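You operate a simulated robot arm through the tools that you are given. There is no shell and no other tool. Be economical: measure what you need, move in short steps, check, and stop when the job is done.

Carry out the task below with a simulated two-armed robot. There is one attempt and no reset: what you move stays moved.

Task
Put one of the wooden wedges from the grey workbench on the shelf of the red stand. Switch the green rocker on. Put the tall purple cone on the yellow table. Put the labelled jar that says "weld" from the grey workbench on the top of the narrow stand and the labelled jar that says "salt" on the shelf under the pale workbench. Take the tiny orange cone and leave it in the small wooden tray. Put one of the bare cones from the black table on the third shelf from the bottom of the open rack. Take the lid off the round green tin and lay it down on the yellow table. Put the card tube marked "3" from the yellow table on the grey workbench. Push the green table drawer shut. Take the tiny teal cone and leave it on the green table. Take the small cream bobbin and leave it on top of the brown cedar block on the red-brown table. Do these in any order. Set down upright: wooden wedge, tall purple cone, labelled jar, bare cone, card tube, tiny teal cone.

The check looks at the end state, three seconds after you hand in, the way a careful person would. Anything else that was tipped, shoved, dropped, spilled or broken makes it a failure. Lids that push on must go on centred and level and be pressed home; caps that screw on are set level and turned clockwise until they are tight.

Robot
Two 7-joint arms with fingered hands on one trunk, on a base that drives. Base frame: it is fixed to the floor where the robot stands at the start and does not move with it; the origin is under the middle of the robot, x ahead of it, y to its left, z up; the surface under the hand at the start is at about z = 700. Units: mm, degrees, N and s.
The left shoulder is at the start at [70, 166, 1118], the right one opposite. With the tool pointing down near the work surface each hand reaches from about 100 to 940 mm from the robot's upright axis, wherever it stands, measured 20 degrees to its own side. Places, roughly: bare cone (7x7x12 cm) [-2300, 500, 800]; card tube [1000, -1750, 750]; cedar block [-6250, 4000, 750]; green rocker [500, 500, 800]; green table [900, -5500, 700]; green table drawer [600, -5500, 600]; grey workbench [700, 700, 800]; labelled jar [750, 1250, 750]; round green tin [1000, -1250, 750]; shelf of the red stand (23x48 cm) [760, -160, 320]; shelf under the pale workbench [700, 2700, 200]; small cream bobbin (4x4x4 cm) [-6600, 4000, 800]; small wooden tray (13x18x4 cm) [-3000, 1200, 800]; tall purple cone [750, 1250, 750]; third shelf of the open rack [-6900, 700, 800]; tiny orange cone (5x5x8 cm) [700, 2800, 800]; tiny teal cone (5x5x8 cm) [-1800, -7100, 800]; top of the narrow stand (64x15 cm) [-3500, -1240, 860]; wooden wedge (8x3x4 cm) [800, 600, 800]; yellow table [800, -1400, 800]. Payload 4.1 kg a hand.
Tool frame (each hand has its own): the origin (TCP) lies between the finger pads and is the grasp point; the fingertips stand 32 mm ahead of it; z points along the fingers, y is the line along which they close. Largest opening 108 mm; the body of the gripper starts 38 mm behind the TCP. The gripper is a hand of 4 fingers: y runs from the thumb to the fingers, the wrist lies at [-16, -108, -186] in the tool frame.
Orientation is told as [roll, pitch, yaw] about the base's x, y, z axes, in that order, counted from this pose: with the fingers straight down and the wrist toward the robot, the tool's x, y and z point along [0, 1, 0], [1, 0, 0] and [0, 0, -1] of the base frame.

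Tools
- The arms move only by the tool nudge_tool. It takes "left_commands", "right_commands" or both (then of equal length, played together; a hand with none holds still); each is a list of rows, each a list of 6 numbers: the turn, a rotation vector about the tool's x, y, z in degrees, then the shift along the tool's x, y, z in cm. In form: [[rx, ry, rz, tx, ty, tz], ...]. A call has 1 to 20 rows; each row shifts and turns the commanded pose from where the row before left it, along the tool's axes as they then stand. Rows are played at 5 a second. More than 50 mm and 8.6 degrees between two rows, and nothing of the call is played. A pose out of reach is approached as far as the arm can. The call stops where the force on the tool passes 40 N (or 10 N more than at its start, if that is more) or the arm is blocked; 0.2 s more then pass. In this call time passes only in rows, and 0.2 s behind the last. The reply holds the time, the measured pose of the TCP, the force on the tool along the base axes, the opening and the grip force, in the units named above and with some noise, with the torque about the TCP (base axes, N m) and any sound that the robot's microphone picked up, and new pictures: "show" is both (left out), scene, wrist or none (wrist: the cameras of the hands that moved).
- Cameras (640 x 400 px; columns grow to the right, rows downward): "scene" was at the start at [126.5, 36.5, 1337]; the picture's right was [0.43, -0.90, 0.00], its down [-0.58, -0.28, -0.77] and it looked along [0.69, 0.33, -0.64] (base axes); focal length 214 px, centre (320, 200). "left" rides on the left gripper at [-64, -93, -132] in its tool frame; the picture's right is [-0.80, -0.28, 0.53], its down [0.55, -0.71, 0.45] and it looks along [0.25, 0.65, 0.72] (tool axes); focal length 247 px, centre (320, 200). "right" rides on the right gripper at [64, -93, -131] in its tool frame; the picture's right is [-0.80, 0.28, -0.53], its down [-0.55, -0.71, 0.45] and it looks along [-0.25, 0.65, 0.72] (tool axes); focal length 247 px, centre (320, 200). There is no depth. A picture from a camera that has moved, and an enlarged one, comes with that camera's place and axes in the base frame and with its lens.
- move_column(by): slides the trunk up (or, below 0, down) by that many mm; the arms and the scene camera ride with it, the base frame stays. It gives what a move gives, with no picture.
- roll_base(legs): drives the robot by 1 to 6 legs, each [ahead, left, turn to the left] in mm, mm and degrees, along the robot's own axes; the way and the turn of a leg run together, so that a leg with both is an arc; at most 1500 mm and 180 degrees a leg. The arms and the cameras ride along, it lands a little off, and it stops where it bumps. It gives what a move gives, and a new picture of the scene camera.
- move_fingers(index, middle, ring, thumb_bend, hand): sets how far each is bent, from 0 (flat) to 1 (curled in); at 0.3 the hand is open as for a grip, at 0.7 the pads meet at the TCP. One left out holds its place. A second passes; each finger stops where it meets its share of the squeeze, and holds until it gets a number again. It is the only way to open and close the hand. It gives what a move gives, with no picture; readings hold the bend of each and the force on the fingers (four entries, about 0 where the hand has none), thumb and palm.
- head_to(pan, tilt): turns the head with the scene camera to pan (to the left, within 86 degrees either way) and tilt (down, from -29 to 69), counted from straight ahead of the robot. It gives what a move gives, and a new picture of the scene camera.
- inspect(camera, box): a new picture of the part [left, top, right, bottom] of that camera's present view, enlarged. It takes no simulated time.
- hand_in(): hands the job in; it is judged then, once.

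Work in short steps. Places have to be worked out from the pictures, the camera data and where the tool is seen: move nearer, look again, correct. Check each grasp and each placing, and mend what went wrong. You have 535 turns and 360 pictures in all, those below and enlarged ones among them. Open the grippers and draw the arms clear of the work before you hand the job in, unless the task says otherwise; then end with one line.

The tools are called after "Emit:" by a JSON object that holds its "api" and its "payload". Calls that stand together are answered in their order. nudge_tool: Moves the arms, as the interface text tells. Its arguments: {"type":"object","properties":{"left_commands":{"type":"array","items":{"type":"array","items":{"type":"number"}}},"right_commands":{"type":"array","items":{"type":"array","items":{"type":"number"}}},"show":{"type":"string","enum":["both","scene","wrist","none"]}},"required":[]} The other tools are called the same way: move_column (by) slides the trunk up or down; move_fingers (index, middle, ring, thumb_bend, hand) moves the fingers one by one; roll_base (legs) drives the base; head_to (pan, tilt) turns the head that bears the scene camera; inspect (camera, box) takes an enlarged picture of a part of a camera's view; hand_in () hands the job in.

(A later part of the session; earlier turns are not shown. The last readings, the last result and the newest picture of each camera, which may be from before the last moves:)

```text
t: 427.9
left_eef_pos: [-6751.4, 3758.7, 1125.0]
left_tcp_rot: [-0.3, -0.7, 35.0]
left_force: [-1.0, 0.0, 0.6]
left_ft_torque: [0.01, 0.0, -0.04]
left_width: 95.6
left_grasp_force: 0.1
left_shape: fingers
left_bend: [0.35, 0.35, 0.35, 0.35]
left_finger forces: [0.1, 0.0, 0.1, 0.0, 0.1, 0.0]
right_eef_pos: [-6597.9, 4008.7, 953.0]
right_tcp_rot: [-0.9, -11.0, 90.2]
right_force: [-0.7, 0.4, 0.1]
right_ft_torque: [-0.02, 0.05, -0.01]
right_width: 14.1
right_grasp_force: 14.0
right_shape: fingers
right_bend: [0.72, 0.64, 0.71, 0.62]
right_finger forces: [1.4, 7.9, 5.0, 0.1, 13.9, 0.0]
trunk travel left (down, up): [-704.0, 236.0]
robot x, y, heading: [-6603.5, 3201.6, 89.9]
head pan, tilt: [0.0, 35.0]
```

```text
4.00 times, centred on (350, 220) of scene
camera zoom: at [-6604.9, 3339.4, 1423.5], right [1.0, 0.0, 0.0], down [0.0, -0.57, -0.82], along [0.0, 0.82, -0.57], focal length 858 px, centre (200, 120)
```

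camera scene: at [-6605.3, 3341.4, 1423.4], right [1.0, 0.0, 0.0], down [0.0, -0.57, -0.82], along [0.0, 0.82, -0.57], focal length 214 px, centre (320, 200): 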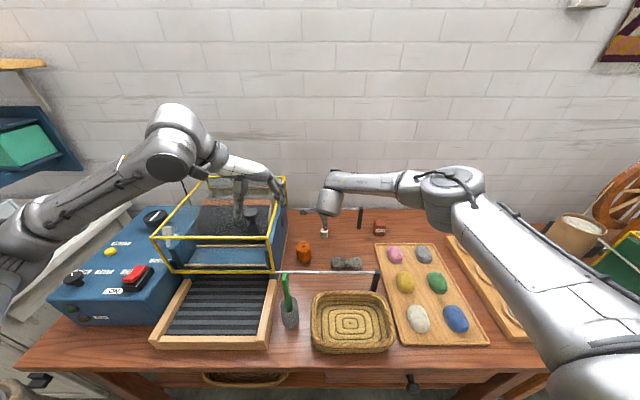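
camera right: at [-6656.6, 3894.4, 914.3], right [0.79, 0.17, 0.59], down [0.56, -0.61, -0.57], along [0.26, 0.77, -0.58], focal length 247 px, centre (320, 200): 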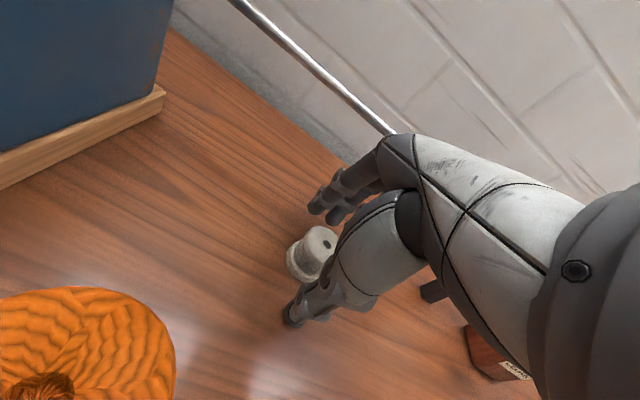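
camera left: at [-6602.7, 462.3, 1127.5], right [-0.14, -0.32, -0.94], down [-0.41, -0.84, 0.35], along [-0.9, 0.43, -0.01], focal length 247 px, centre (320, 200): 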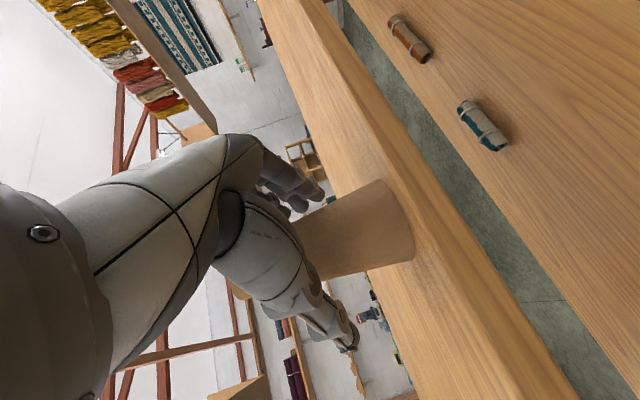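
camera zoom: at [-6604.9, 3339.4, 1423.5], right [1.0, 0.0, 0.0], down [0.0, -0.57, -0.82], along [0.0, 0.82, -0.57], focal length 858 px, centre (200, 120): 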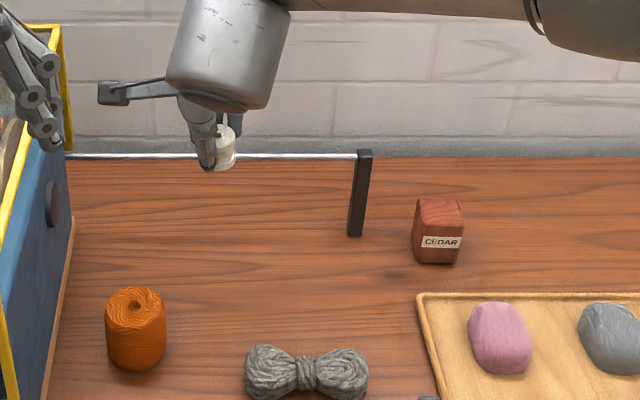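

The bobbin is held upright. Cedar's top centre is at about (-6350, 4045, 811), ~50×45 mm. I move the bobbin over it, staying above the post.

Emit:
{"api": "nudge_tool", "payload": {"right_commands": [[0, 0, 0, 0, 0.6, -3], [0, 0, 0, -3.85, 0.55, 0.1], [0, 0, 0, -3.85, 0.55, 0.1], [0, 0, 0, -3.85, 0.55, 0.1], [0, 0, 0, -3.85, 0.55, 0.1], [0, 0, 0, -3.85, 0.55, 0.1], [0, 0, 0, -3.85, 0.55, 0.1]], "show": "wrist"}}

Emit:
{"api": "inspect", "payload": {"camera": "scene", "box": [330, 170, 430, 250]}}

```text
t: 429.4
left_eef_pos: [-6748.7, 3759.1, 1124.0]
left_tcp_rot: [-0.3, -0.7, 34.9]
left_force: [-0.5, 0.5, -0.9]
left_ft_torque: [0.02, 0.02, 0.02]
left_width: 95.2
left_grasp_force: 0.1
left_shape: fingers
left_bend: [0.35, 0.35, 0.35, 0.35]
left_finger forces: [0.0, 0.0, 0.0, 0.0, 0.0, 0.0]
right_eef_pos: [-6365.5, 4043.2, 986.3]
right_tcp_rot: [-0.7, -11.0, 90.1]
right_force: [0.4, -0.2, -0.7]
right_ft_torque: [-0.01, 0.06, 0.01]
right_width: 14.2
right_grasp_force: 14.5
right_shape: fingers
right_bend: [0.72, 0.64, 0.71, 0.62]
right_finger forces: [1.5, 8.0, 5.0, 0.0, 13.9, 0.0]
trunk travel left (down, up): [-704.0, 236.0]
robot x, y, heading: [-6606.1, 3205.4, 89.9]
head pan, tilt: [0.0, 35.0]
camera right: at [-6432.2, 3927.0, 1097.1], right [0.79, 0.18, 0.59], down [0.56, -0.61, -0.57], along [0.26, 0.77, -0.58], focal length 247 px, centre (320, 200)
```

right: 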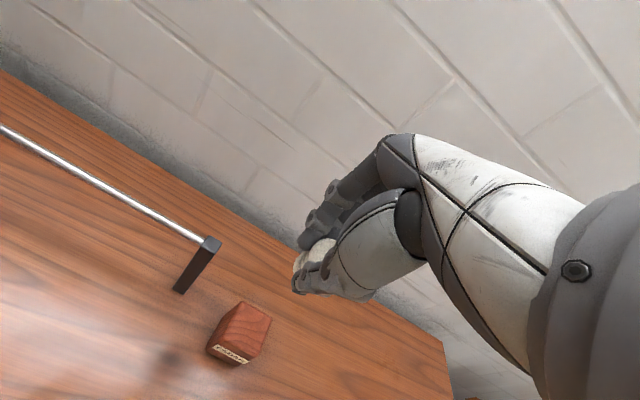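

```text
5.00 times, centred on (380, 210) of scene
camera zoom: at [-6603.0, 3340.5, 1423.5], right [1.0, 0.0, 0.0], down [0.0, -0.57, -0.82], along [0.0, 0.82, -0.57], focal length 1072 px, centre (20, 150)
```

zoom: 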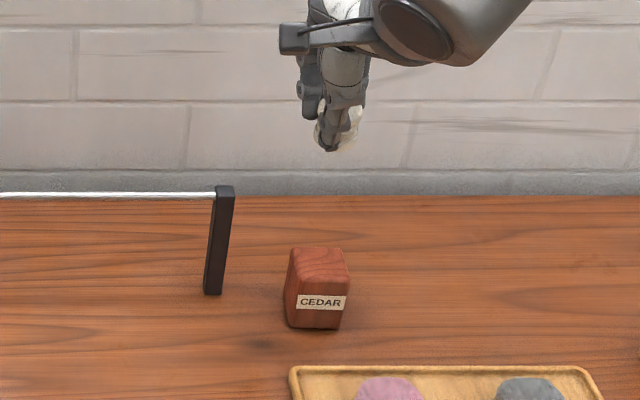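

Cedar centre ≈ (-6344, 4046); bobbin ≈ (-6357, 4047). I shift +13 mm in x and descend 10 cm, then check again.

Emit:
{"api": "nudge_tool", "payload": {"right_commands": [[0, 0, 0, -1.3, -0.48, 2.45], [0, 0, 0, 0, -0.48, 2.45], [0, 0, 0, 0, -0.48, 2.45], [0, 0, 0, 0, -0.3, 1.5]], "show": "wrist"}}

Emit:
{"api": "inspect", "payload": {"camera": "scene", "box": [350, 190, 420, 240]}}

```text
t: 430.4
left_eef_pos: [-6750.8, 3759.3, 1123.4]
left_tcp_rot: [-0.3, -0.8, 34.9]
left_force: [0.0, -0.6, -0.9]
left_ft_torque: [-0.01, -0.03, 0.04]
left_width: 95.6
left_grasp_force: 0.1
left_shape: fingers
left_bend: [0.35, 0.35, 0.35, 0.35]
left_finger forces: [0.0, 0.1, 0.1, 0.0, 0.1, 0.0]
right_eef_pos: [-6350.9, 4044.6, 897.2]
right_tcp_rot: [-0.9, -11.0, 90.1]
right_force: [0.8, -0.9, 0.0]
right_ft_torque: [0.04, 0.0, -0.01]
right_width: 14.1
right_grasp_force: 13.8
right_shape: fingers
right_bend: [0.72, 0.64, 0.71, 0.62]
right_finger forces: [1.4, 8.0, 5.1, 0.1, 13.9, 0.0]
trunk travel left (down, up): [-704.0, 236.0]
robot x, y, heading: [-6603.0, 3201.7, 90.0]
head pan, tilt: [0.0, 35.0]
camera right: at [-6418.4, 3927.7, 1008.4], right [0.79, 0.17, 0.59], down [0.56, -0.61, -0.57], along [0.26, 0.77, -0.58], focal length 247 px, centre (320, 200)
```

right: 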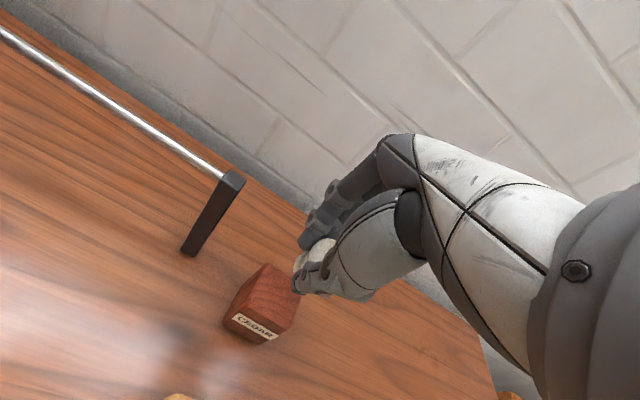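

```text
8.00 times, centred on (385, 215) of scene
camera zoom: at [-6604.3, 3340.9, 1423.4], right [1.0, 0.0, 0.0], down [0.0, -0.57, -0.82], along [0.0, 0.82, -0.57], focal length 1716 px, centre (-200, 80)
```

zoom: 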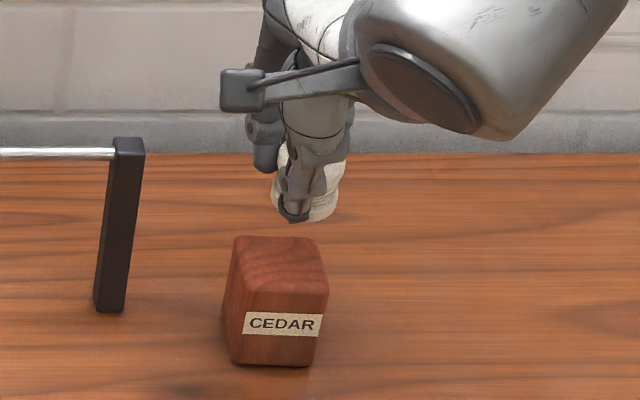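

The bobbin is ~8 mm too far right and ~5 mm too far back; I correct and descend to just above the block.

Emit:
{"api": "nudge_tool", "payload": {"right_commands": [[0, 0, 0, 0.8, -0.6, 0.4], [0, 0, 0, 0, -0.4, 1.9]], "show": "wrist"}}

Emit:
{"api": "inspect", "payload": {"camera": "scene", "box": [350, 190, 420, 240]}}

```text
t: 431.1
left_eef_pos: [-6750.5, 3760.4, 1123.2]
left_tcp_rot: [-0.4, -0.7, 35.0]
left_force: [0.1, 0.1, -0.1]
left_ft_torque: [0.0, 0.01, 0.01]
left_width: 95.5
left_grasp_force: 0.1
left_shape: fingers
left_bend: [0.35, 0.35, 0.35, 0.35]
left_finger forces: [0.0, 0.1, 0.0, 0.0, 0.0, 0.1]
right_eef_pos: [-6357.7, 4040.3, 871.9]
right_tcp_rot: [-0.9, -11.0, 90.1]
right_force: [0.4, 0.0, -1.0]
right_ft_torque: [0.02, 0.0, 0.02]
right_width: 14.2
right_grasp_force: 14.0
right_shape: fingers
right_bend: [0.72, 0.64, 0.71, 0.62]
right_finger forces: [1.4, 8.0, 5.1, 0.0, 13.8, 0.0]
trunk travel left (down, up): [-704.0, 236.0]
robot x, y, heading: [-6607.4, 3198.1, 89.8]
head pan, tilt: [0.0, 35.0]
camera right: at [-6425.0, 3922.7, 983.8], right [0.79, 0.18, 0.59], down [0.56, -0.61, -0.57], along [0.26, 0.77, -0.58], focal length 247 px, centre (320, 200)
```

right: 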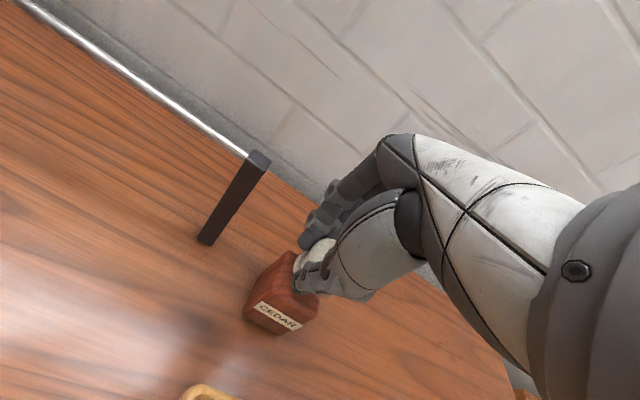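

```text
8.00 times, centred on (385, 215) of scene
camera zoom: at [-6604.3, 3341.5, 1423.3], right [1.0, 0.0, 0.0], down [0.0, -0.57, -0.82], along [0.0, 0.82, -0.57], focal length 1716 px, centre (-200, 80)
```

zoom: 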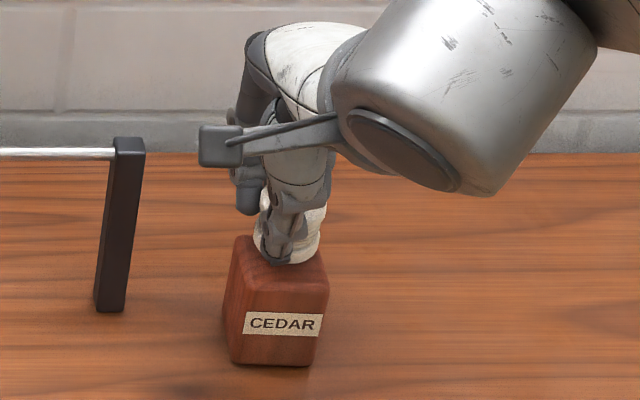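

Bobbin 6 mm right of centre; shift left 5 mm and creep down.

Emit:
{"api": "nudge_tool", "payload": {"right_commands": [[0, 0, 0, 0.5, 0, 0], [0, 0, 0, 0, -0.08, 0.4], [0, 0, 0, 0, -0.08, 0.4]], "show": "none"}}

```text
t: 431.9
left_eef_pos: [-6750.7, 3759.0, 1124.9]
left_tcp_rot: [-0.4, -0.9, 35.0]
left_force: [-0.1, 0.1, -0.4]
left_ft_torque: [0.01, 0.01, 0.03]
left_width: 95.3
left_grasp_force: 0.1
left_shape: fingers
left_bend: [0.35, 0.35, 0.35, 0.35]
left_finger forces: [0.0, 0.1, 0.1, 0.1, 0.0, 0.0]
right_eef_pos: [-6364.3, 4037.7, 865.4]
right_tcp_rot: [-0.9, -11.0, 90.1]
right_force: [0.4, 0.5, 2.7]
right_ft_torque: [-0.02, -0.04, 0.0]
right_width: 13.7
right_grasp_force: 14.8
right_shape: fingers
right_bend: [0.72, 0.64, 0.71, 0.62]
right_finger forces: [1.6, 8.5, 5.0, 0.1, 13.4, 0.0]
trunk travel left (down, up): [-704.0, 236.0]
robot x, y, heading: [-6604.9, 3202.0, 90.0]
head pan, tilt: [0.0, 35.0]
```

Contact (2.7 N). Check alignment before releasing.

Emit:
{"api": "inspect", "payload": {"camera": "scene", "box": [350, 190, 420, 240]}}

Emit:
{"api": "inspect", "payload": {"camera": "right", "box": [230, 210, 370, 330]}}

```text
8.00 times, centred on (385, 215) of scene
camera zoom: at [-6605.1, 3339.7, 1423.6], right [1.0, 0.0, 0.0], down [0.0, -0.57, -0.82], along [0.0, 0.82, -0.57], focal length 1716 px, centre (-200, 80)
```

zoom: 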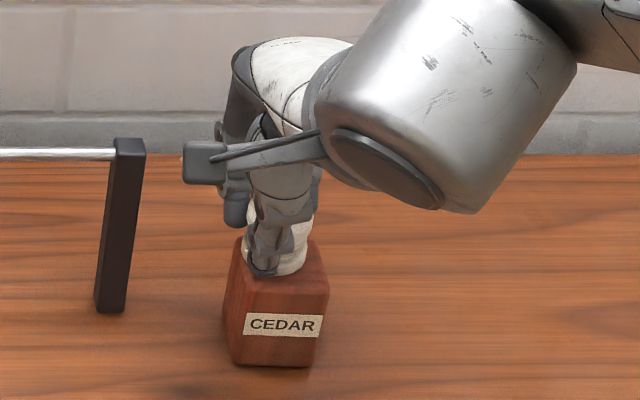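

```text
3.33 times, centred on (300, 270) of right
camera zoom: at [-6431.1, 3921.3, 976.4], right [0.79, 0.17, 0.59], down [0.56, -0.61, -0.57], along [0.26, 0.78, -0.58], focal length 823 px, centre (387, -33)
```

zoom: 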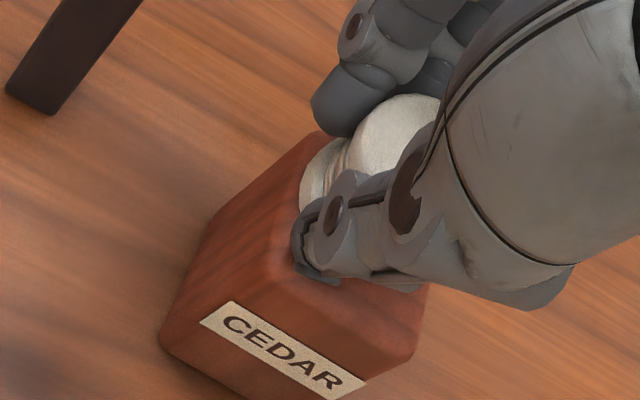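

Centred in x, but ~5 mm toward the back. I lift 4 mm, shift 5 mm toward me and set down again.

Emit:
{"api": "nudge_tool", "payload": {"right_commands": [[0, 0, 0, 0, 0.1, -0.5], [0, 0, 0, 0, -0.5, -0.1], [0, 0, 0, 0, -0.08, 0.35]], "show": "none"}}

Emit:
{"api": "nudge_tool", "payload": {"right_commands": [[0, 0, 0, 0, -0.06, 0.3]], "show": "none"}}

```text
t: 432.6
left_eef_pos: [-6750.1, 3760.1, 1123.3]
left_tcp_rot: [-0.3, -0.8, 34.9]
left_force: [-0.4, -0.2, 0.1]
left_ft_torque: [0.0, 0.01, 0.03]
left_width: 95.3
left_grasp_force: 0.1
left_shape: fingers
left_bend: [0.35, 0.35, 0.35, 0.35]
left_finger forces: [0.0, 0.0, 0.0, 0.0, 0.0, 0.0]
right_eef_pos: [-6364.0, 4033.6, 866.0]
right_tcp_rot: [-0.9, -11.0, 90.1]
right_force: [0.6, 0.4, 0.2]
right_ft_torque: [-0.01, -0.03, 0.0]
right_width: 14.3
right_grasp_force: 14.6
right_shape: fingers
right_bend: [0.72, 0.64, 0.71, 0.62]
right_finger forces: [1.5, 8.1, 5.0, 0.0, 13.9, 0.0]
trunk travel left (down, up): [-704.0, 236.0]
robot x, y, heading: [-6603.2, 3202.5, 90.2]
head pan, tilt: [0.0, 35.0]
```

```text
t: 433.1
left_eef_pos: [-6750.7, 3758.3, 1124.4]
left_tcp_rot: [-0.3, -0.9, 35.0]
left_force: [-0.2, -1.2, 0.5]
left_ft_torque: [0.0, 0.0, 0.0]
left_width: 95.4
left_grasp_force: 0.0
left_shape: fingers
left_bend: [0.35, 0.35, 0.35, 0.35]
left_finger forces: [0.0, 0.0, 0.0, 0.1, 0.0, 0.0]
right_eef_pos: [-6364.7, 4032.0, 864.9]
right_tcp_rot: [-0.9, -11.2, 90.1]
right_force: [0.3, 0.6, 5.6]
right_ft_torque: [-0.04, -0.03, 0.01]
right_width: 14.0
right_grasp_force: 14.5
right_shape: fingers
right_bend: [0.72, 0.64, 0.71, 0.62]
right_finger forces: [1.4, 9.0, 5.1, 0.0, 13.5, 0.0]
trunk travel left (down, up): [-704.0, 236.0]
robot x, y, heading: [-6603.8, 3204.6, 90.2]
head pan, tilt: [0.0, 35.0]
```

Contact 5.6 N. Release gently and lift.

Emit:
{"api": "move_fingers", "payload": {"hand": "right", "index": 0.48, "middle": 0.48, "ring": 0.48, "thumb_bend": 0.46}}

Emit:
{"api": "nudge_tool", "payload": {"right_commands": [[0, 0, 0, 0, 0, -2], [0, 0, 0, 0, 0, -4], [0, 0, 0, 0, 0, -4], [0, 0, 0, 0, -2, -4]], "show": "wrist"}}

Emit:
{"api": "inspect", "payload": {"camera": "scene", "box": [340, 180, 430, 240]}}

```text
t: 434.1
left_eef_pos: [-6750.0, 3759.7, 1124.0]
left_tcp_rot: [-0.4, -0.8, 34.9]
left_force: [-0.7, -1.2, 0.5]
left_ft_torque: [-0.03, 0.01, 0.0]
left_width: 95.6
left_grasp_force: 0.1
left_shape: fingers
left_bend: [0.35, 0.35, 0.35, 0.35]
left_finger forces: [0.0, 0.1, 0.0, 0.0, 0.0, 0.0]
right_eef_pos: [-6365.1, 4033.2, 863.4]
right_tcp_rot: [-0.9, -11.0, 90.0]
right_force: [-0.4, -0.3, -0.7]
right_ft_torque: [-0.03, -0.01, -0.01]
right_width: 63.1
right_grasp_force: 0.1
right_shape: fingers
right_bend: [0.48, 0.48, 0.48, 0.46]
right_finger forces: [0.0, 0.0, 0.0, 0.0, 0.1, 0.1]
trunk travel left (down, up): [-704.0, 236.0]
robot x, y, heading: [-6602.7, 3202.1, 89.9]
head pan, tilt: [0.0, 35.0]
```

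```text
t: 435.1
left_eef_pos: [-6750.2, 3757.4, 1124.5]
left_tcp_rot: [-0.2, -0.7, 35.0]
left_force: [-0.1, 0.2, 1.0]
left_ft_torque: [0.02, 0.01, 0.01]
left_width: 95.4
left_grasp_force: 0.1
left_shape: fingers
left_bend: [0.35, 0.35, 0.35, 0.35]
left_finger forces: [0.0, 0.0, 0.0, 0.1, 0.1, 0.0]
right_eef_pos: [-6367.1, 3984.5, 999.2]
right_tcp_rot: [-0.7, -11.0, 90.0]
right_force: [0.2, 0.2, 0.7]
right_ft_torque: [0.02, -0.03, -0.01]
right_width: 63.4
right_grasp_force: 0.0
right_shape: fingers
right_bend: [0.48, 0.48, 0.48, 0.46]
right_finger forces: [0.0, 0.1, 0.0, 0.1, 0.0, 0.0]
trunk travel left (down, up): [-704.0, 236.0]
robot x, y, heading: [-6604.6, 3204.3, 89.8]
head pan, tilt: [0.0, 35.0]
camera right: at [-6433.2, 3867.4, 1110.1], right [0.79, 0.17, 0.59], down [0.56, -0.61, -0.57], along [0.26, 0.78, -0.58], focal length 247 px, centre (320, 200)
```

right: 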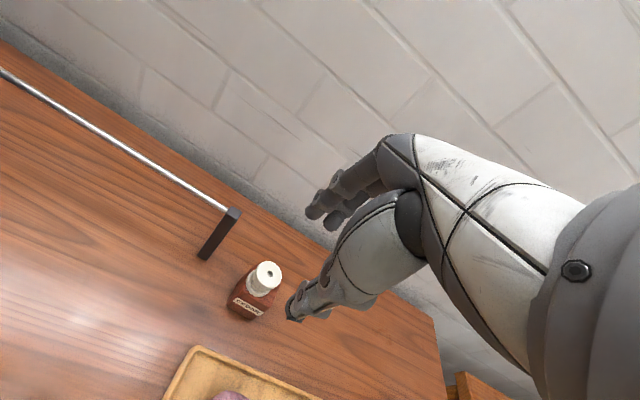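

```text
6.67 times, centred on (385, 210) of scene
camera zoom: at [-6604.4, 3338.2, 1423.6], right [1.0, 0.0, 0.0], down [0.0, -0.57, -0.82], along [0.0, 0.82, -0.57], focal length 1430 px, centre (-113, 133)
```

zoom: 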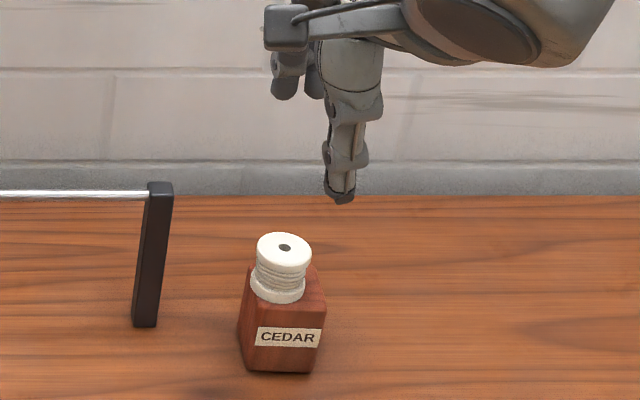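

The bobbin stands on the cedar block. Now back to the grey bench: untilt, back away, turn east and drive along the aisle.

Emit:
{"api": "nudge_tool", "payload": {"right_commands": [[5.5, 0, 0, 0, -3, -2], [5.5, 0, 0, 0, -3, -2], [0, 0, 0, 2, -4, 0], [0, 0, 0, 2, -4, 0]], "show": "none"}}

Emit:
{"api": "roll_base", "payload": {"legs": [[-950, 0, 0], [0, 0, -90], [1400, 0, 0], [1400, 0, 0], [1400, 0, 0], [1350, 0, 0]]}}

```text
t: 436.1
left_eef_pos: [-6751.0, 3759.6, 1124.1]
left_tcp_rot: [-0.3, -0.8, 34.8]
left_force: [-1.0, -0.4, 0.0]
left_ft_torque: [0.0, -0.02, -0.01]
left_width: 95.3
left_grasp_force: 0.1
left_shape: fingers
left_bend: [0.35, 0.35, 0.35, 0.35]
left_finger forces: [0.0, 0.1, 0.0, 0.0, 0.1, 0.0]
right_eef_pos: [-6408.2, 3841.4, 1028.2]
right_tcp_rot: [-0.8, -0.1, 89.9]
right_force: [0.3, 0.1, 0.5]
right_ft_torque: [0.02, 0.03, 0.04]
right_width: 63.4
right_grasp_force: 0.1
right_shape: fingers
right_bend: [0.48, 0.48, 0.48, 0.46]
right_finger forces: [0.1, 0.0, 0.1, 0.1, 0.1, 0.0]
trunk travel left (down, up): [-704.0, 236.0]
robot x, y, heading: [-6602.1, 3207.6, 89.8]
head pan, tilt: [0.0, 35.0]
```

```text
t: 440.7
left_eef_pos: [-6734.1, 2854.6, 1124.0]
left_tcp_rot: [-0.3, -0.9, 34.0]
left_force: [0.7, -0.1, -0.1]
left_ft_torque: [-0.02, 0.0, 0.03]
left_width: 95.4
left_grasp_force: 0.1
left_shape: fingers
left_bend: [0.35, 0.35, 0.35, 0.35]
left_finger forces: [0.0, 0.1, 0.0, 0.0, 0.0, 0.1]
right_eef_pos: [-6389.9, 2931.5, 1028.5]
right_tcp_rot: [-0.8, 0.0, 89.2]
right_force: [0.6, 0.9, 0.0]
right_ft_torque: [-0.02, -0.02, 0.02]
right_width: 63.5
right_grasp_force: 0.0
right_shape: fingers
right_bend: [0.48, 0.48, 0.48, 0.46]
right_finger forces: [0.0, 0.1, 0.0, 0.1, 0.1, 0.0]
trunk travel left (down, up): [-704.0, 236.0]
robot x, y, heading: [-6600.2, 2295.5, 88.7]
head pan, tilt: [0.0, 35.0]
stopped in leg 1: the robot was blocked; the commanded pose is now the measured one
camera scene: at [-6595.2, 2432.8, 1423.6], right [1.0, -0.02, 0.0], down [-0.01, -0.57, -0.82], along [0.01, 0.82, -0.57], focal length 214 px, centre (320, 200)
```

scene: 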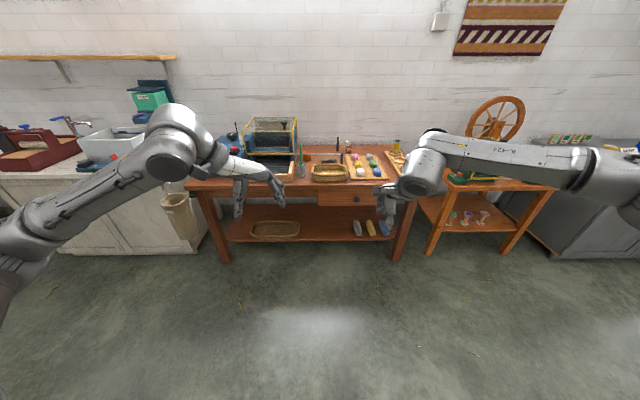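

The robot's back touched something (the rug stack by the rack). I pull forward, move east, turn, and look back at it.

Emit:
{"api": "roll_base", "payload": {"legs": [[150, 0, 0], [0, -700, 0], [0, 0, 91]]}}

Emit:
{"api": "head_to", "payload": {"pan": 60, "tilt": 35}}

```text
t: 449.4
left_eef_pos: [-6447.7, 2275.1, 1123.7]
left_tcp_rot: [-0.3, -0.8, 126.3]
left_force: [-0.7, 0.3, 0.5]
left_ft_torque: [-0.03, -0.02, 0.02]
left_width: 95.3
left_grasp_force: 0.1
left_shape: fingers
left_bend: [0.35, 0.35, 0.35, 0.35]
left_finger forces: [0.0, 0.0, 0.0, 0.0, 0.0, 0.1]
right_eef_pos: [-6537.1, 2614.5, 1027.8]
right_tcp_rot: [-0.8, -0.2, -178.7]
right_force: [-1.4, 0.0, 0.2]
right_ft_torque: [-0.02, 0.02, -0.02]
right_width: 63.4
right_grasp_force: 0.1
right_shape: fingers
right_bend: [0.48, 0.48, 0.48, 0.46]
right_finger forces: [0.0, 0.0, 0.0, 0.0, 0.1, 0.0]
trunk travel left (down, up): [-704.0, 236.0]
robot x, y, heading: [-5895.5, 2431.8, -178.7]
head pan, tilt: [0.0, 35.0]
camera scene: at [-6032.2, 2430.4, 1423.4], right [-0.02, 1.0, 0.0], down [0.57, 0.01, -0.82], along [-0.82, -0.02, -0.57], focal length 214 px, centre (320, 200)
```

scene: 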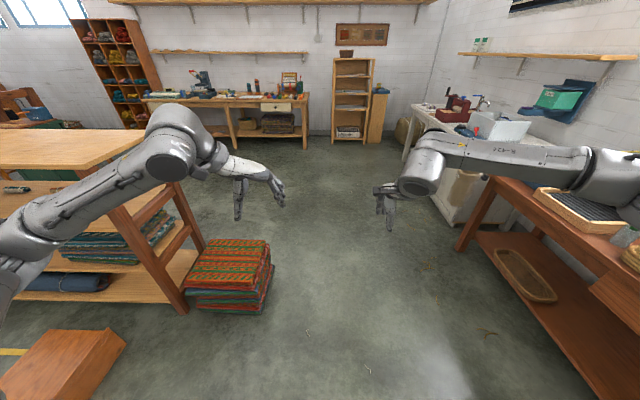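

```text
t: 450.7
left_eef_pos: [-6448.1, 2275.8, 1123.4]
left_tcp_rot: [-0.3, -0.8, 126.3]
left_force: [0.2, 0.2, -0.5]
left_ft_torque: [-0.01, 0.01, -0.01]
left_width: 95.4
left_grasp_force: 0.0
left_shape: fingers
left_bend: [0.35, 0.35, 0.35, 0.35]
left_finger forces: [0.1, 0.1, 0.0, 0.0, 0.1, 0.0]
right_eef_pos: [-6537.1, 2614.9, 1027.5]
right_tcp_rot: [-0.7, -0.1, -178.8]
right_force: [-0.6, -0.5, -0.3]
right_ft_torque: [-0.01, 0.01, -0.05]
right_width: 63.2
right_grasp_force: 0.1
right_shape: fingers
right_bend: [0.48, 0.48, 0.48, 0.46]
right_finger forces: [0.0, 0.0, 0.0, 0.1, 0.0, 0.1]
trunk travel left (down, up): [-704.0, 236.0]
robot x, y, heading: [-5896.6, 2437.6, -178.5]
head pan, tilt: [60.0, 35.0]
camera scene: at [-5986.6, 2355.2, 1423.4], right [-0.88, 0.48, 0.0], down [0.28, 0.5, -0.82], along [-0.39, -0.72, -0.57], focal length 214 px, centre (320, 200)
```

scene: 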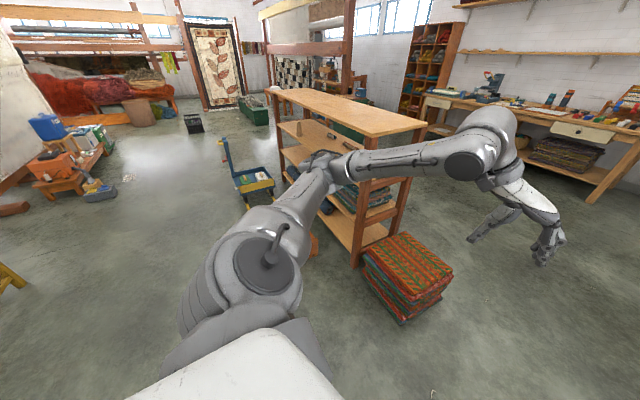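

The rug stack still stands neatly. I turn around to face east and drive to the grey bench.

Emit:
{"api": "roll_base", "payload": {"legs": [[0, 0, 178.7], [1400, 0, 0], [1400, 0, 0], [1300, 0, 0], [900, 0, 0]]}}

Emit:
{"api": "head_to", "payload": {"pan": -10, "tilt": 25}}

```text
t: 481.9
left_eef_pos: [-385.4, 2758.3, 1124.6]
left_tcp_rot: [-0.3, -0.8, -52.8]
left_force: [-0.7, -0.1, 0.0]
left_ft_torque: [0.01, 0.0, 0.0]
left_width: 95.4
left_grasp_force: 0.1
left_shape: fingers
left_bend: [0.35, 0.35, 0.35, 0.35]
left_finger forces: [0.1, 0.0, 0.0, 0.0, 0.0, 0.0]
right_eef_pos: [-290.4, 2418.0, 1028.1]
right_tcp_rot: [-0.8, -0.1, 2.2]
right_force: [-0.4, 0.4, -0.6]
right_ft_torque: [0.04, -0.01, -0.01]
right_width: 63.5
right_grasp_force: 0.2
right_shape: fingers
right_bend: [0.48, 0.48, 0.48, 0.46]
right_finger forces: [0.0, 0.0, 0.0, 0.1, 0.0, 0.1]
trunk travel left (down, up): [-704.0, 236.0]
robot x, y, heading: [-937.6, 2589.4, 2.3]
head pan, tilt: [60.0, 35.0]
camera scene: at [-845.5, 2668.7, 1423.5], right [0.88, -0.47, 0.0], down [-0.27, -0.51, -0.82], along [0.38, 0.72, -0.57], focal length 214 px, centre (320, 200)
```

scene: 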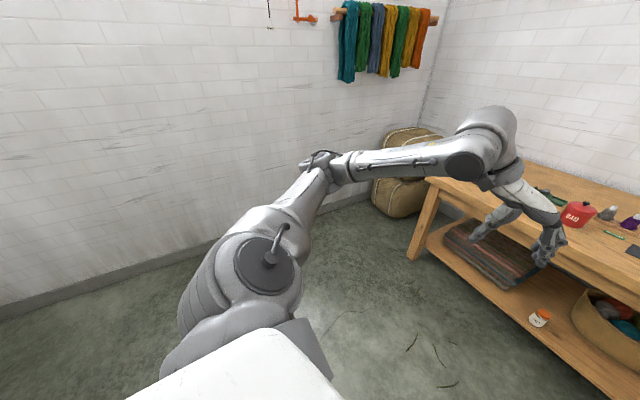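

```text
t: 483.4
left_eef_pos: [-385.9, 2755.8, 1123.4]
left_tcp_rot: [-0.2, -0.8, -52.9]
left_force: [0.4, 0.1, 0.2]
left_ft_torque: [0.0, 0.01, 0.03]
left_width: 95.1
left_grasp_force: 0.0
left_shape: fingers
left_bend: [0.35, 0.35, 0.35, 0.35]
left_finger forces: [0.1, 0.0, 0.0, 0.0, 0.0, 0.0]
right_eef_pos: [-289.5, 2418.4, 1028.2]
right_tcp_rot: [-0.9, -0.1, 2.2]
right_force: [0.3, 0.0, 0.2]
right_ft_torque: [0.0, 0.01, 0.0]
right_width: 63.2
right_grasp_force: 0.2
right_shape: fingers
right_bend: [0.48, 0.48, 0.48, 0.46]
right_finger forces: [0.0, 0.0, 0.0, 0.1, 0.1, 0.1]
trunk travel left (down, up): [-704.0, 236.0]
robot x, y, heading: [-934.4, 2591.1, 2.0]
head pan, tilt: [-10.0, 25.0]
camera scene: at [-795.4, 2578.3, 1439.2], right [-0.14, -0.99, 0.0], down [-0.42, 0.06, -0.91], along [0.9, -0.12, -0.42], focal length 214 px, centre (320, 200)
```

scene: 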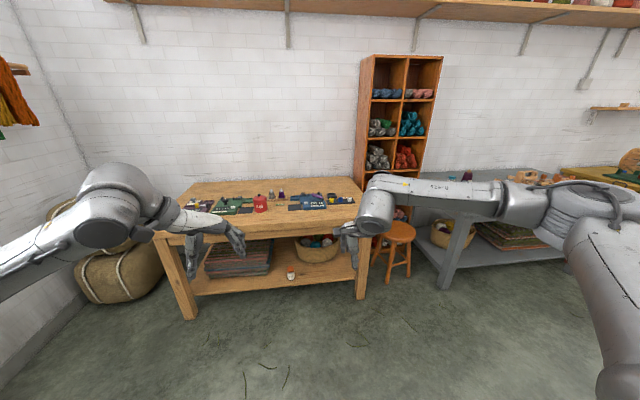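

Now to the grey bench for the FINE cone with the right hand.

Emit:
{"api": "roll_base", "payload": {"legs": [[0, -1300, -2.0], [600, 0, 0], [330, 0, 0]]}}

Emit:
{"api": "inspect", "payload": {"camera": "right", "box": [0, 0, 640, 400]}}

```text
t: 494.7
left_eef_pos: [577.8, 1465.0, 1124.1]
left_tcp_rot: [-0.3, -0.8, -53.4]
left_force: [-0.3, 0.4, 0.2]
left_ft_torque: [0.03, -0.02, -0.01]
left_width: 95.5
left_grasp_force: 0.0
left_shape: fingers
left_bend: [0.35, 0.35, 0.35, 0.35]
left_finger forces: [0.0, 0.0, 0.0, 0.1, 0.0, 0.0]
right_eef_pos: [667.6, 1126.8, 1028.1]
right_tcp_rot: [-0.8, -0.2, 1.5]
right_force: [0.2, 0.8, 0.2]
right_ft_torque: [0.01, -0.01, 0.02]
right_width: 63.4
right_grasp_force: 0.0
right_shape: fingers
right_bend: [0.48, 0.48, 0.48, 0.46]
right_finger forces: [0.1, 0.1, 0.0, 0.0, 0.1, 0.0]
trunk travel left (down, up): [-704.0, 236.0]
robot x, y, heading: [25.4, 1304.5, 1.7]
head pan, tilt: [-10.0, 25.0]
camera scene: at [165.5, 1291.6, 1439.2], right [-0.15, -0.99, 0.0], down [-0.42, 0.06, -0.91], along [0.9, -0.13, -0.42], focal length 214 px, centre (320, 200)
```

scene: 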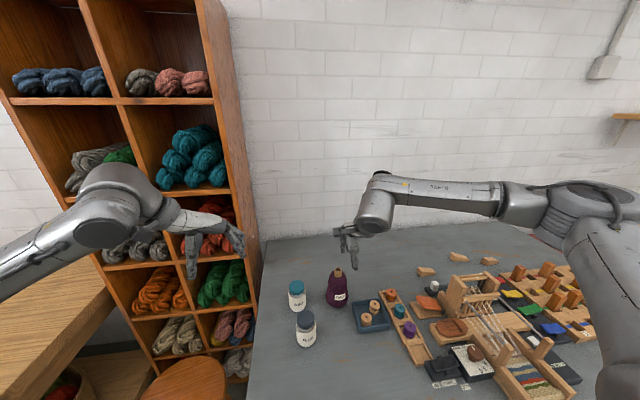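

```text
1.00 times, centred on (320, 200) of right (not enlarged: the box is as wide or as high as the picture)
camera zoom: at [573.9, 1189.3, 1159.5], right [0.3, -0.78, 0.54], down [-0.69, -0.57, -0.44], along [0.66, -0.24, -0.71], focal length 247 px, centre (320, 200)
```

zoom: 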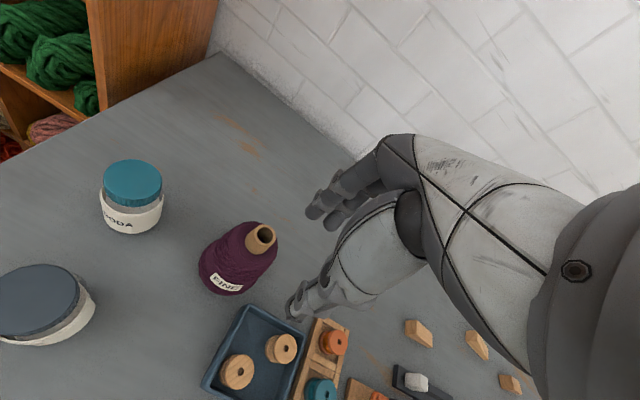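

FINE's tube is at (710, 1152). I open the hand, centre and descend to just above.

Emit:
{"api": "move_fingers", "payload": {"hand": "right", "index": 0.35, "middle": 0.35, "ring": 0.35, "thumb_bend": 0.35}}

Emit:
{"api": "nudge_tool", "payload": {"right_commands": [[0, 0, 0, 1.5, 2.1, 2], [0, 0, 0, 1.3, 2.1, 2], [0, 0, 0, 0, 0, 3]], "show": "wrist"}}

```text
t: 495.7
left_eef_pos: [576.8, 1465.9, 1123.7]
left_tcp_rot: [-0.3, -0.8, -53.4]
left_force: [0.0, -0.2, -0.9]
left_ft_torque: [-0.04, 0.0, 0.02]
left_width: 95.2
left_grasp_force: 0.1
left_shape: fingers
left_bend: [0.35, 0.35, 0.35, 0.35]
left_finger forces: [0.1, 0.1, 0.0, 0.0, 0.0, 0.0]
right_eef_pos: [670.0, 1126.6, 1027.8]
right_tcp_rot: [-0.9, -0.1, 1.6]
right_force: [-0.2, 0.9, -0.2]
right_ft_torque: [0.0, 0.01, 0.02]
right_width: 95.1
right_grasp_force: 0.0
right_shape: fingers
right_bend: [0.35, 0.35, 0.35, 0.35]
right_finger forces: [0.0, 0.0, 0.1, 0.0, 0.0, 0.0]
trunk travel left (down, up): [-704.0, 236.0]
robot x, y, heading: [26.1, 1303.3, 1.5]
head pan, tilt: [-10.0, 25.0]
```

```text
t: 496.5
left_eef_pos: [577.9, 1465.9, 1123.5]
left_tcp_rot: [-0.4, -0.8, -53.6]
left_force: [-0.6, 0.4, 1.0]
left_ft_torque: [0.02, 0.02, 0.0]
left_width: 95.2
left_grasp_force: 0.0
left_shape: fingers
left_bend: [0.35, 0.35, 0.35, 0.35]
left_finger forces: [0.1, 0.0, 0.1, 0.1, 0.1, 0.1]
right_eef_pos: [712.9, 1154.6, 956.5]
right_tcp_rot: [-0.8, -0.1, 1.6]
right_force: [0.5, -0.6, -0.7]
right_ft_torque: [-0.01, -0.02, 0.01]
right_width: 95.3
right_grasp_force: 0.1
right_shape: fingers
right_bend: [0.35, 0.35, 0.35, 0.35]
right_finger forces: [0.0, 0.1, 0.1, 0.1, 0.1, 0.0]
trunk travel left (down, up): [-704.0, 236.0]
robot x, y, heading: [25.6, 1305.7, 1.4]
head pan, tilt: [-10.0, 25.0]
camera right: at [617.5, 1216.8, 1087.5], right [0.3, -0.78, 0.54], down [-0.69, -0.57, -0.44], along [0.66, -0.24, -0.71], focal length 247 px, centre (320, 200)
```

right: 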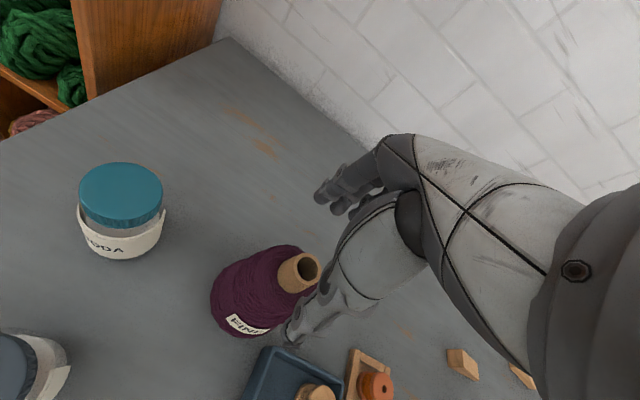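

Adjust 8 mm in -y and descend to z≈880, then close.

Emit:
{"api": "nudge_tool", "payload": {"right_commands": [[0, 0, 0, -0.8, 0, 2.5], [0, 0, 0, 0, 0, 2.5], [0, 0, 0, 0, 0, 2.6]], "show": "none"}}

Emit:
{"api": "move_fingers", "payload": {"hand": "right", "index": 0.72, "middle": 0.72, "ring": 0.72, "thumb_bend": 0.72}}

Emit:
{"api": "inspect", "payload": {"camera": "right", "box": [160, 120, 440, 370]}}

```text
t: 497.3
left_eef_pos: [579.0, 1466.3, 1124.5]
left_tcp_rot: [-0.3, -0.8, -53.5]
left_force: [0.3, 0.4, 0.3]
left_ft_torque: [-0.03, -0.01, 0.0]
left_width: 95.4
left_grasp_force: 0.0
left_shape: fingers
left_bend: [0.35, 0.35, 0.35, 0.35]
left_finger forces: [0.1, 0.0, 0.0, 0.0, 0.0, 0.0]
right_eef_pos: [712.1, 1147.2, 882.0]
right_tcp_rot: [-0.8, -0.1, 1.6]
right_force: [-0.7, 0.6, 1.8]
right_ft_torque: [-0.01, 0.06, 0.03]
right_width: 96.2
right_grasp_force: 1.1
right_shape: fingers
right_bend: [0.35, 0.35, 0.35, 0.35]
right_finger forces: [0.0, 0.0, 0.0, 0.0, 2.4, 0.0]
trunk travel left (down, up): [-704.0, 236.0]
robot x, y, heading: [23.6, 1306.5, 1.5]
head pan, tilt: [-10.0, 25.0]
```

```text
t: 498.3
left_eef_pos: [577.4, 1465.9, 1124.6]
left_tcp_rot: [-0.4, -0.8, -53.4]
left_force: [-0.2, 0.5, -0.4]
left_ft_torque: [0.02, 0.03, 0.01]
left_width: 95.5
left_grasp_force: 0.2
left_shape: fingers
left_bend: [0.35, 0.35, 0.35, 0.35]
left_finger forces: [0.1, 0.1, 0.1, 0.0, 0.0, 0.0]
right_eef_pos: [713.6, 1146.2, 882.6]
right_tcp_rot: [-0.7, -0.2, 1.6]
right_force: [0.4, -0.4, 0.7]
right_ft_torque: [0.03, -0.2, -0.06]
right_width: 60.3
right_grasp_force: 19.8
right_shape: fingers
right_bend: [0.55, 0.57, 0.72, 0.49]
right_finger forces: [11.0, 10.0, 0.0, 0.0, 19.6, 0.0]
trunk travel left (down, up): [-704.0, 236.0]
robot x, y, heading: [24.1, 1302.1, 1.9]
head pan, tilt: [-10.0, 25.0]
```

```text
1.60 times, centred on (300, 245) of right
camera zoom: at [617.7, 1209.4, 1013.2], right [0.3, -0.78, 0.54], down [-0.69, -0.57, -0.44], along [0.66, -0.24, -0.71], focal length 395 px, centre (352, 128)
```

zoom: 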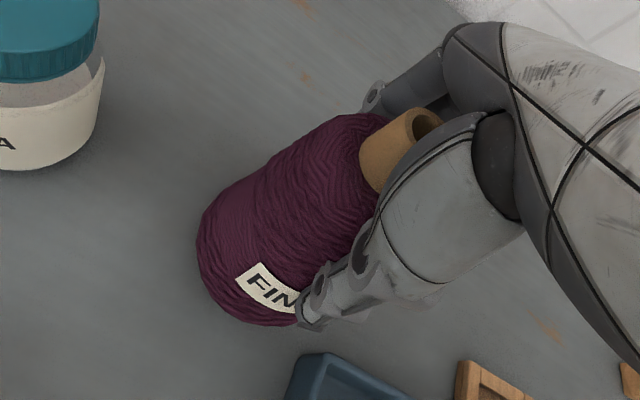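

Ring finger misses; reopen, shift 10 mm toward the index side and 4 mm toward me, and close again.

Emit:
{"api": "move_fingers", "payload": {"hand": "right", "index": 0.33, "middle": 0.33, "ring": 0.33, "thumb_bend": 0.33}}

Emit:
{"api": "nudge_tool", "payload": {"right_commands": [[0, 0, 0, 1.0, -0.4, 0]], "show": "none"}}

Emit:
{"api": "move_fingers", "payload": {"hand": "right", "index": 0.72, "middle": 0.72, "ring": 0.72, "thumb_bend": 0.72}}

```text
t: 499.3
left_eef_pos: [576.8, 1466.6, 1123.6]
left_tcp_rot: [-0.3, -0.8, -53.4]
left_force: [0.1, -0.5, 1.5]
left_ft_torque: [0.0, 0.0, 0.0]
left_width: 95.4
left_grasp_force: 0.0
left_shape: fingers
left_bend: [0.35, 0.35, 0.35, 0.35]
left_finger forces: [0.1, 0.1, 0.0, 0.1, 0.1, 0.1]
right_eef_pos: [712.4, 1147.2, 881.4]
right_tcp_rot: [-0.8, -0.1, 1.5]
right_force: [-0.3, -0.5, 0.8]
right_ft_torque: [0.03, 0.0, -0.02]
right_width: 100.8
right_grasp_force: 0.6
right_shape: fingers
right_bend: [0.33, 0.33, 0.33, 0.33]
right_finger forces: [0.1, 0.1, 0.0, 0.0, 0.4, 0.0]
trunk travel left (down, up): [-704.0, 236.0]
robot x, y, heading: [22.1, 1302.4, 1.5]
head pan, tilt: [-10.0, 25.0]
```

```text
t: 499.7
left_eef_pos: [576.6, 1467.1, 1123.6]
left_tcp_rot: [-0.3, -0.8, -53.4]
left_force: [0.6, 0.1, -0.5]
left_ft_torque: [-0.01, -0.03, -0.02]
left_width: 95.6
left_grasp_force: 0.1
left_shape: fingers
left_bend: [0.35, 0.35, 0.35, 0.35]
left_finger forces: [0.0, 0.0, 0.0, 0.0, 0.1, 0.0]
right_eef_pos: [707.9, 1156.6, 881.4]
right_tcp_rot: [-0.9, -0.1, 1.6]
right_force: [0.0, -0.1, -0.3]
right_ft_torque: [-0.03, -0.01, -0.01]
right_width: 100.4
right_grasp_force: 0.1
right_shape: fingers
right_bend: [0.33, 0.33, 0.33, 0.33]
right_finger forces: [0.1, 0.0, 0.0, 0.0, 0.0, 0.1]
trunk travel left (down, up): [-704.0, 236.0]
robot x, y, heading: [26.4, 1303.6, 1.4]
head pan, tilt: [-10.0, 25.0]
```

```text
t: 500.7
left_eef_pos: [578.0, 1466.1, 1123.8]
left_tcp_rot: [-0.4, -0.8, -53.4]
left_force: [-0.3, -0.2, 1.4]
left_ft_torque: [0.01, -0.02, 0.02]
left_width: 95.5
left_grasp_force: 0.0
left_shape: fingers
left_bend: [0.35, 0.35, 0.35, 0.35]
left_finger forces: [0.1, 0.0, 0.1, 0.0, 0.0, 0.1]
right_eef_pos: [708.0, 1157.2, 882.3]
right_tcp_rot: [-0.8, -0.1, 1.7]
right_force: [0.0, -0.3, 0.0]
right_ft_torque: [0.08, -0.14, 0.02]
right_width: 60.5
right_grasp_force: 26.5
right_shape: fingers
right_bend: [0.56, 0.57, 0.64, 0.48]
right_finger forces: [9.7, 10.3, 6.5, 0.0, 27.2, 0.0]
trunk travel left (down, up): [-704.0, 236.0]
robot x, y, heading: [27.1, 1305.1, 1.3]
head pan, tilt: [-10.0, 25.0]
```

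Good grip (all fingers). Lift 12 cm, check, and back out.

Emit:
{"api": "nudge_tool", "payload": {"right_commands": [[0, 0, 0, 0, 0, -2], [0, 0, 0, 0, 0, -4], [0, 0, 0, 0, 0, -4], [0, 0, 0, 0, 0, -4], [0, 0, 0, 0, 0, -4]], "show": "wrist"}}

Emit:
{"api": "roll_base", "payload": {"legs": [[-700, 0, -1.4], [0, -1400, 0], [0, -1200, 0]]}}

Emit:
{"api": "head_to", "payload": {"pan": 0, "tilt": 35}}

```text
t: 501.9
left_eef_pos: [576.9, 1467.9, 1124.3]
left_tcp_rot: [-0.3, -0.9, -53.3]
left_force: [-0.2, -0.1, -0.1]
left_ft_torque: [-0.01, -0.02, -0.03]
left_width: 95.3
left_grasp_force: 0.2
left_shape: fingers
left_bend: [0.35, 0.35, 0.35, 0.35]
left_finger forces: [0.0, 0.1, 0.0, 0.0, 0.0, 0.1]
right_eef_pos: [701.8, 1157.2, 1063.3]
right_tcp_rot: [-0.9, 0.0, 1.6]
right_force: [-0.1, -0.1, -2.6]
right_ft_torque: [0.02, -0.07, -0.02]
right_width: 60.6
right_grasp_force: 25.7
right_shape: fingers
right_bend: [0.56, 0.57, 0.65, 0.48]
right_finger forces: [9.4, 9.6, 6.5, 0.0, 26.7, 0.1]
trunk travel left (down, up): [-704.0, 236.0]
robot x, y, heading: [26.4, 1301.2, 1.6]
head pan, tilt: [-10.0, 25.0]
camera right: at [606.6, 1220.1, 1195.3], right [0.3, -0.78, 0.54], down [-0.69, -0.58, -0.44], along [0.66, -0.24, -0.71], focal length 247 px, centre (320, 200)
```

right: 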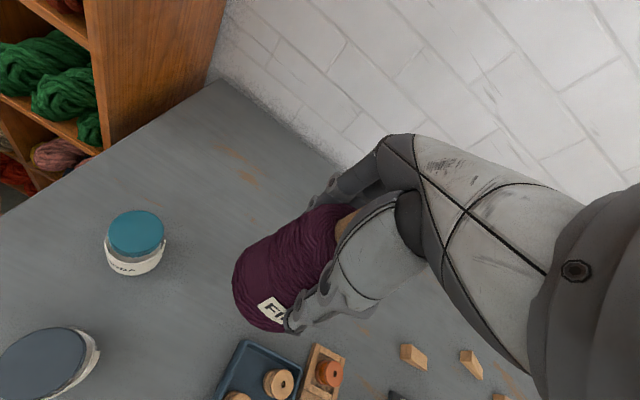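

```text
t: 518.1
left_eef_pos: [-79.7, -1173.2, 1123.9]
left_tcp_rot: [-0.3, -0.8, -53.5]
left_force: [0.3, 0.2, -0.2]
left_ft_torque: [-0.01, 0.01, 0.0]
left_width: 95.3
left_grasp_force: 0.1
left_shape: fingers
left_bend: [0.35, 0.35, 0.35, 0.35]
left_finger forces: [0.1, 0.0, 0.0, 0.1, 0.0, 0.0]
right_eef_pos: [45.2, -1483.5, 1063.5]
right_tcp_rot: [-0.8, -0.1, 1.7]
right_force: [-0.1, 0.2, -2.2]
right_ft_torque: [0.01, -0.01, -0.01]
right_width: 60.5
right_grasp_force: 26.1
right_shape: fingers
right_bend: [0.56, 0.57, 0.65, 0.48]
right_finger forces: [9.4, 9.5, 6.7, 0.0, 26.4, 0.0]
trunk travel left (down, up): [-704.0, 236.0]
robot x, y, heading: [-633.6, -1333.6, 2.0]
head pan, tilt: [-10.0, 25.0]
camera scene: at [-492.3, -1347.8, 1439.1], right [-0.15, -0.99, 0.0], down [-0.42, 0.06, -0.91], along [0.9, -0.13, -0.42], focal length 214 px, centre (320, 200)
```

scene: 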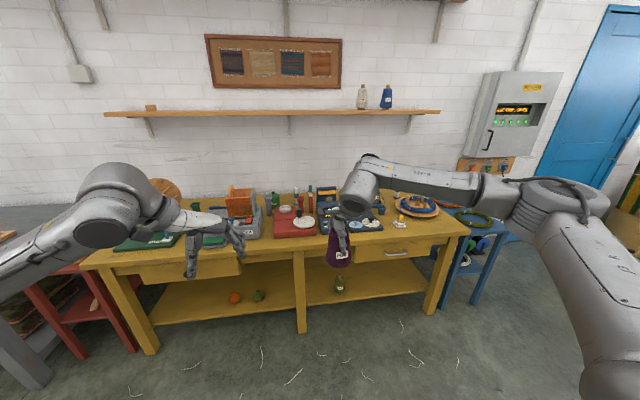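

```text
t: 518.8
left_eef_pos: [-79.3, -1174.8, 1125.0]
left_tcp_rot: [-0.4, -0.8, -53.6]
left_force: [0.6, 0.0, 0.0]
left_ft_torque: [-0.01, -0.02, 0.01]
left_width: 95.5
left_grasp_force: 0.1
left_shape: fingers
left_bend: [0.35, 0.35, 0.35, 0.35]
left_finger forces: [0.0, 0.0, 0.1, 0.0, 0.1, 0.0]
right_eef_pos: [45.3, -1482.9, 1063.4]
right_tcp_rot: [-0.8, 0.0, 1.7]
right_force: [0.5, 0.0, -2.3]
right_ft_torque: [0.04, -0.02, -0.01]
right_width: 60.4
right_grasp_force: 25.6
right_shape: fingers
right_bend: [0.56, 0.57, 0.65, 0.48]
right_finger forces: [9.5, 9.5, 6.7, 0.0, 26.5, 0.1]
trunk travel left (down, up): [-704.0, 236.0]
robot x, y, heading: [-631.5, -1335.2, 1.7]
head pan, tilt: [0.0, 35.0]
camera scene: at [-495.4, -1332.2, 1423.4], right [0.03, -1.0, 0.0], down [-0.57, -0.01, -0.82], along [0.82, 0.02, -0.57], focal length 214 px, centre (320, 200)
```

scene: 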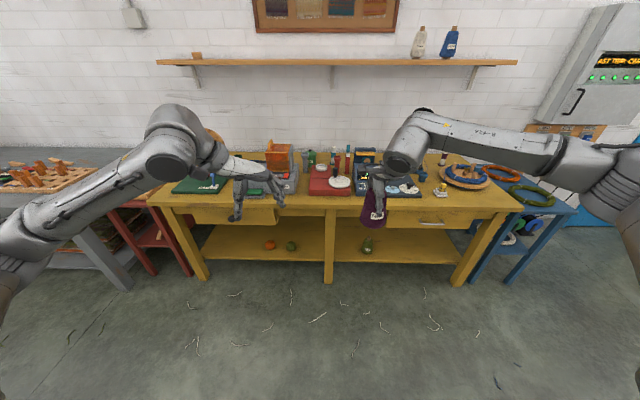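

Emit:
{"api": "inspect", "payload": {"camera": "scene", "box": [140, 120, 530, 220]}}

```text
1.64 times, centred on (335, 170) of scene
camera zoom: at [-495.4, -1332.2, 1423.4], right [0.03, -1.0, 0.0], down [-0.57, -0.01, -0.82], along [0.82, 0.02, -0.57], focal length 352 px, centre (295, 249)
```

zoom: 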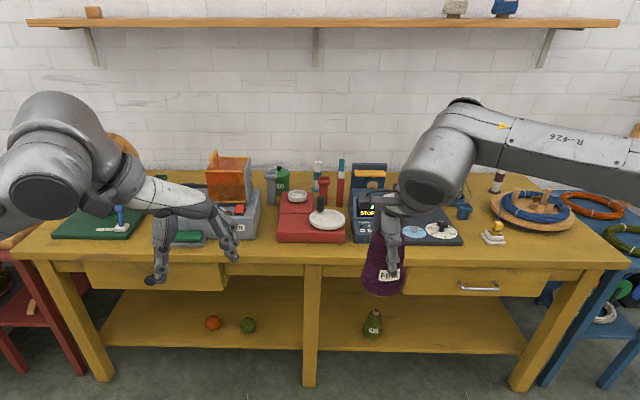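

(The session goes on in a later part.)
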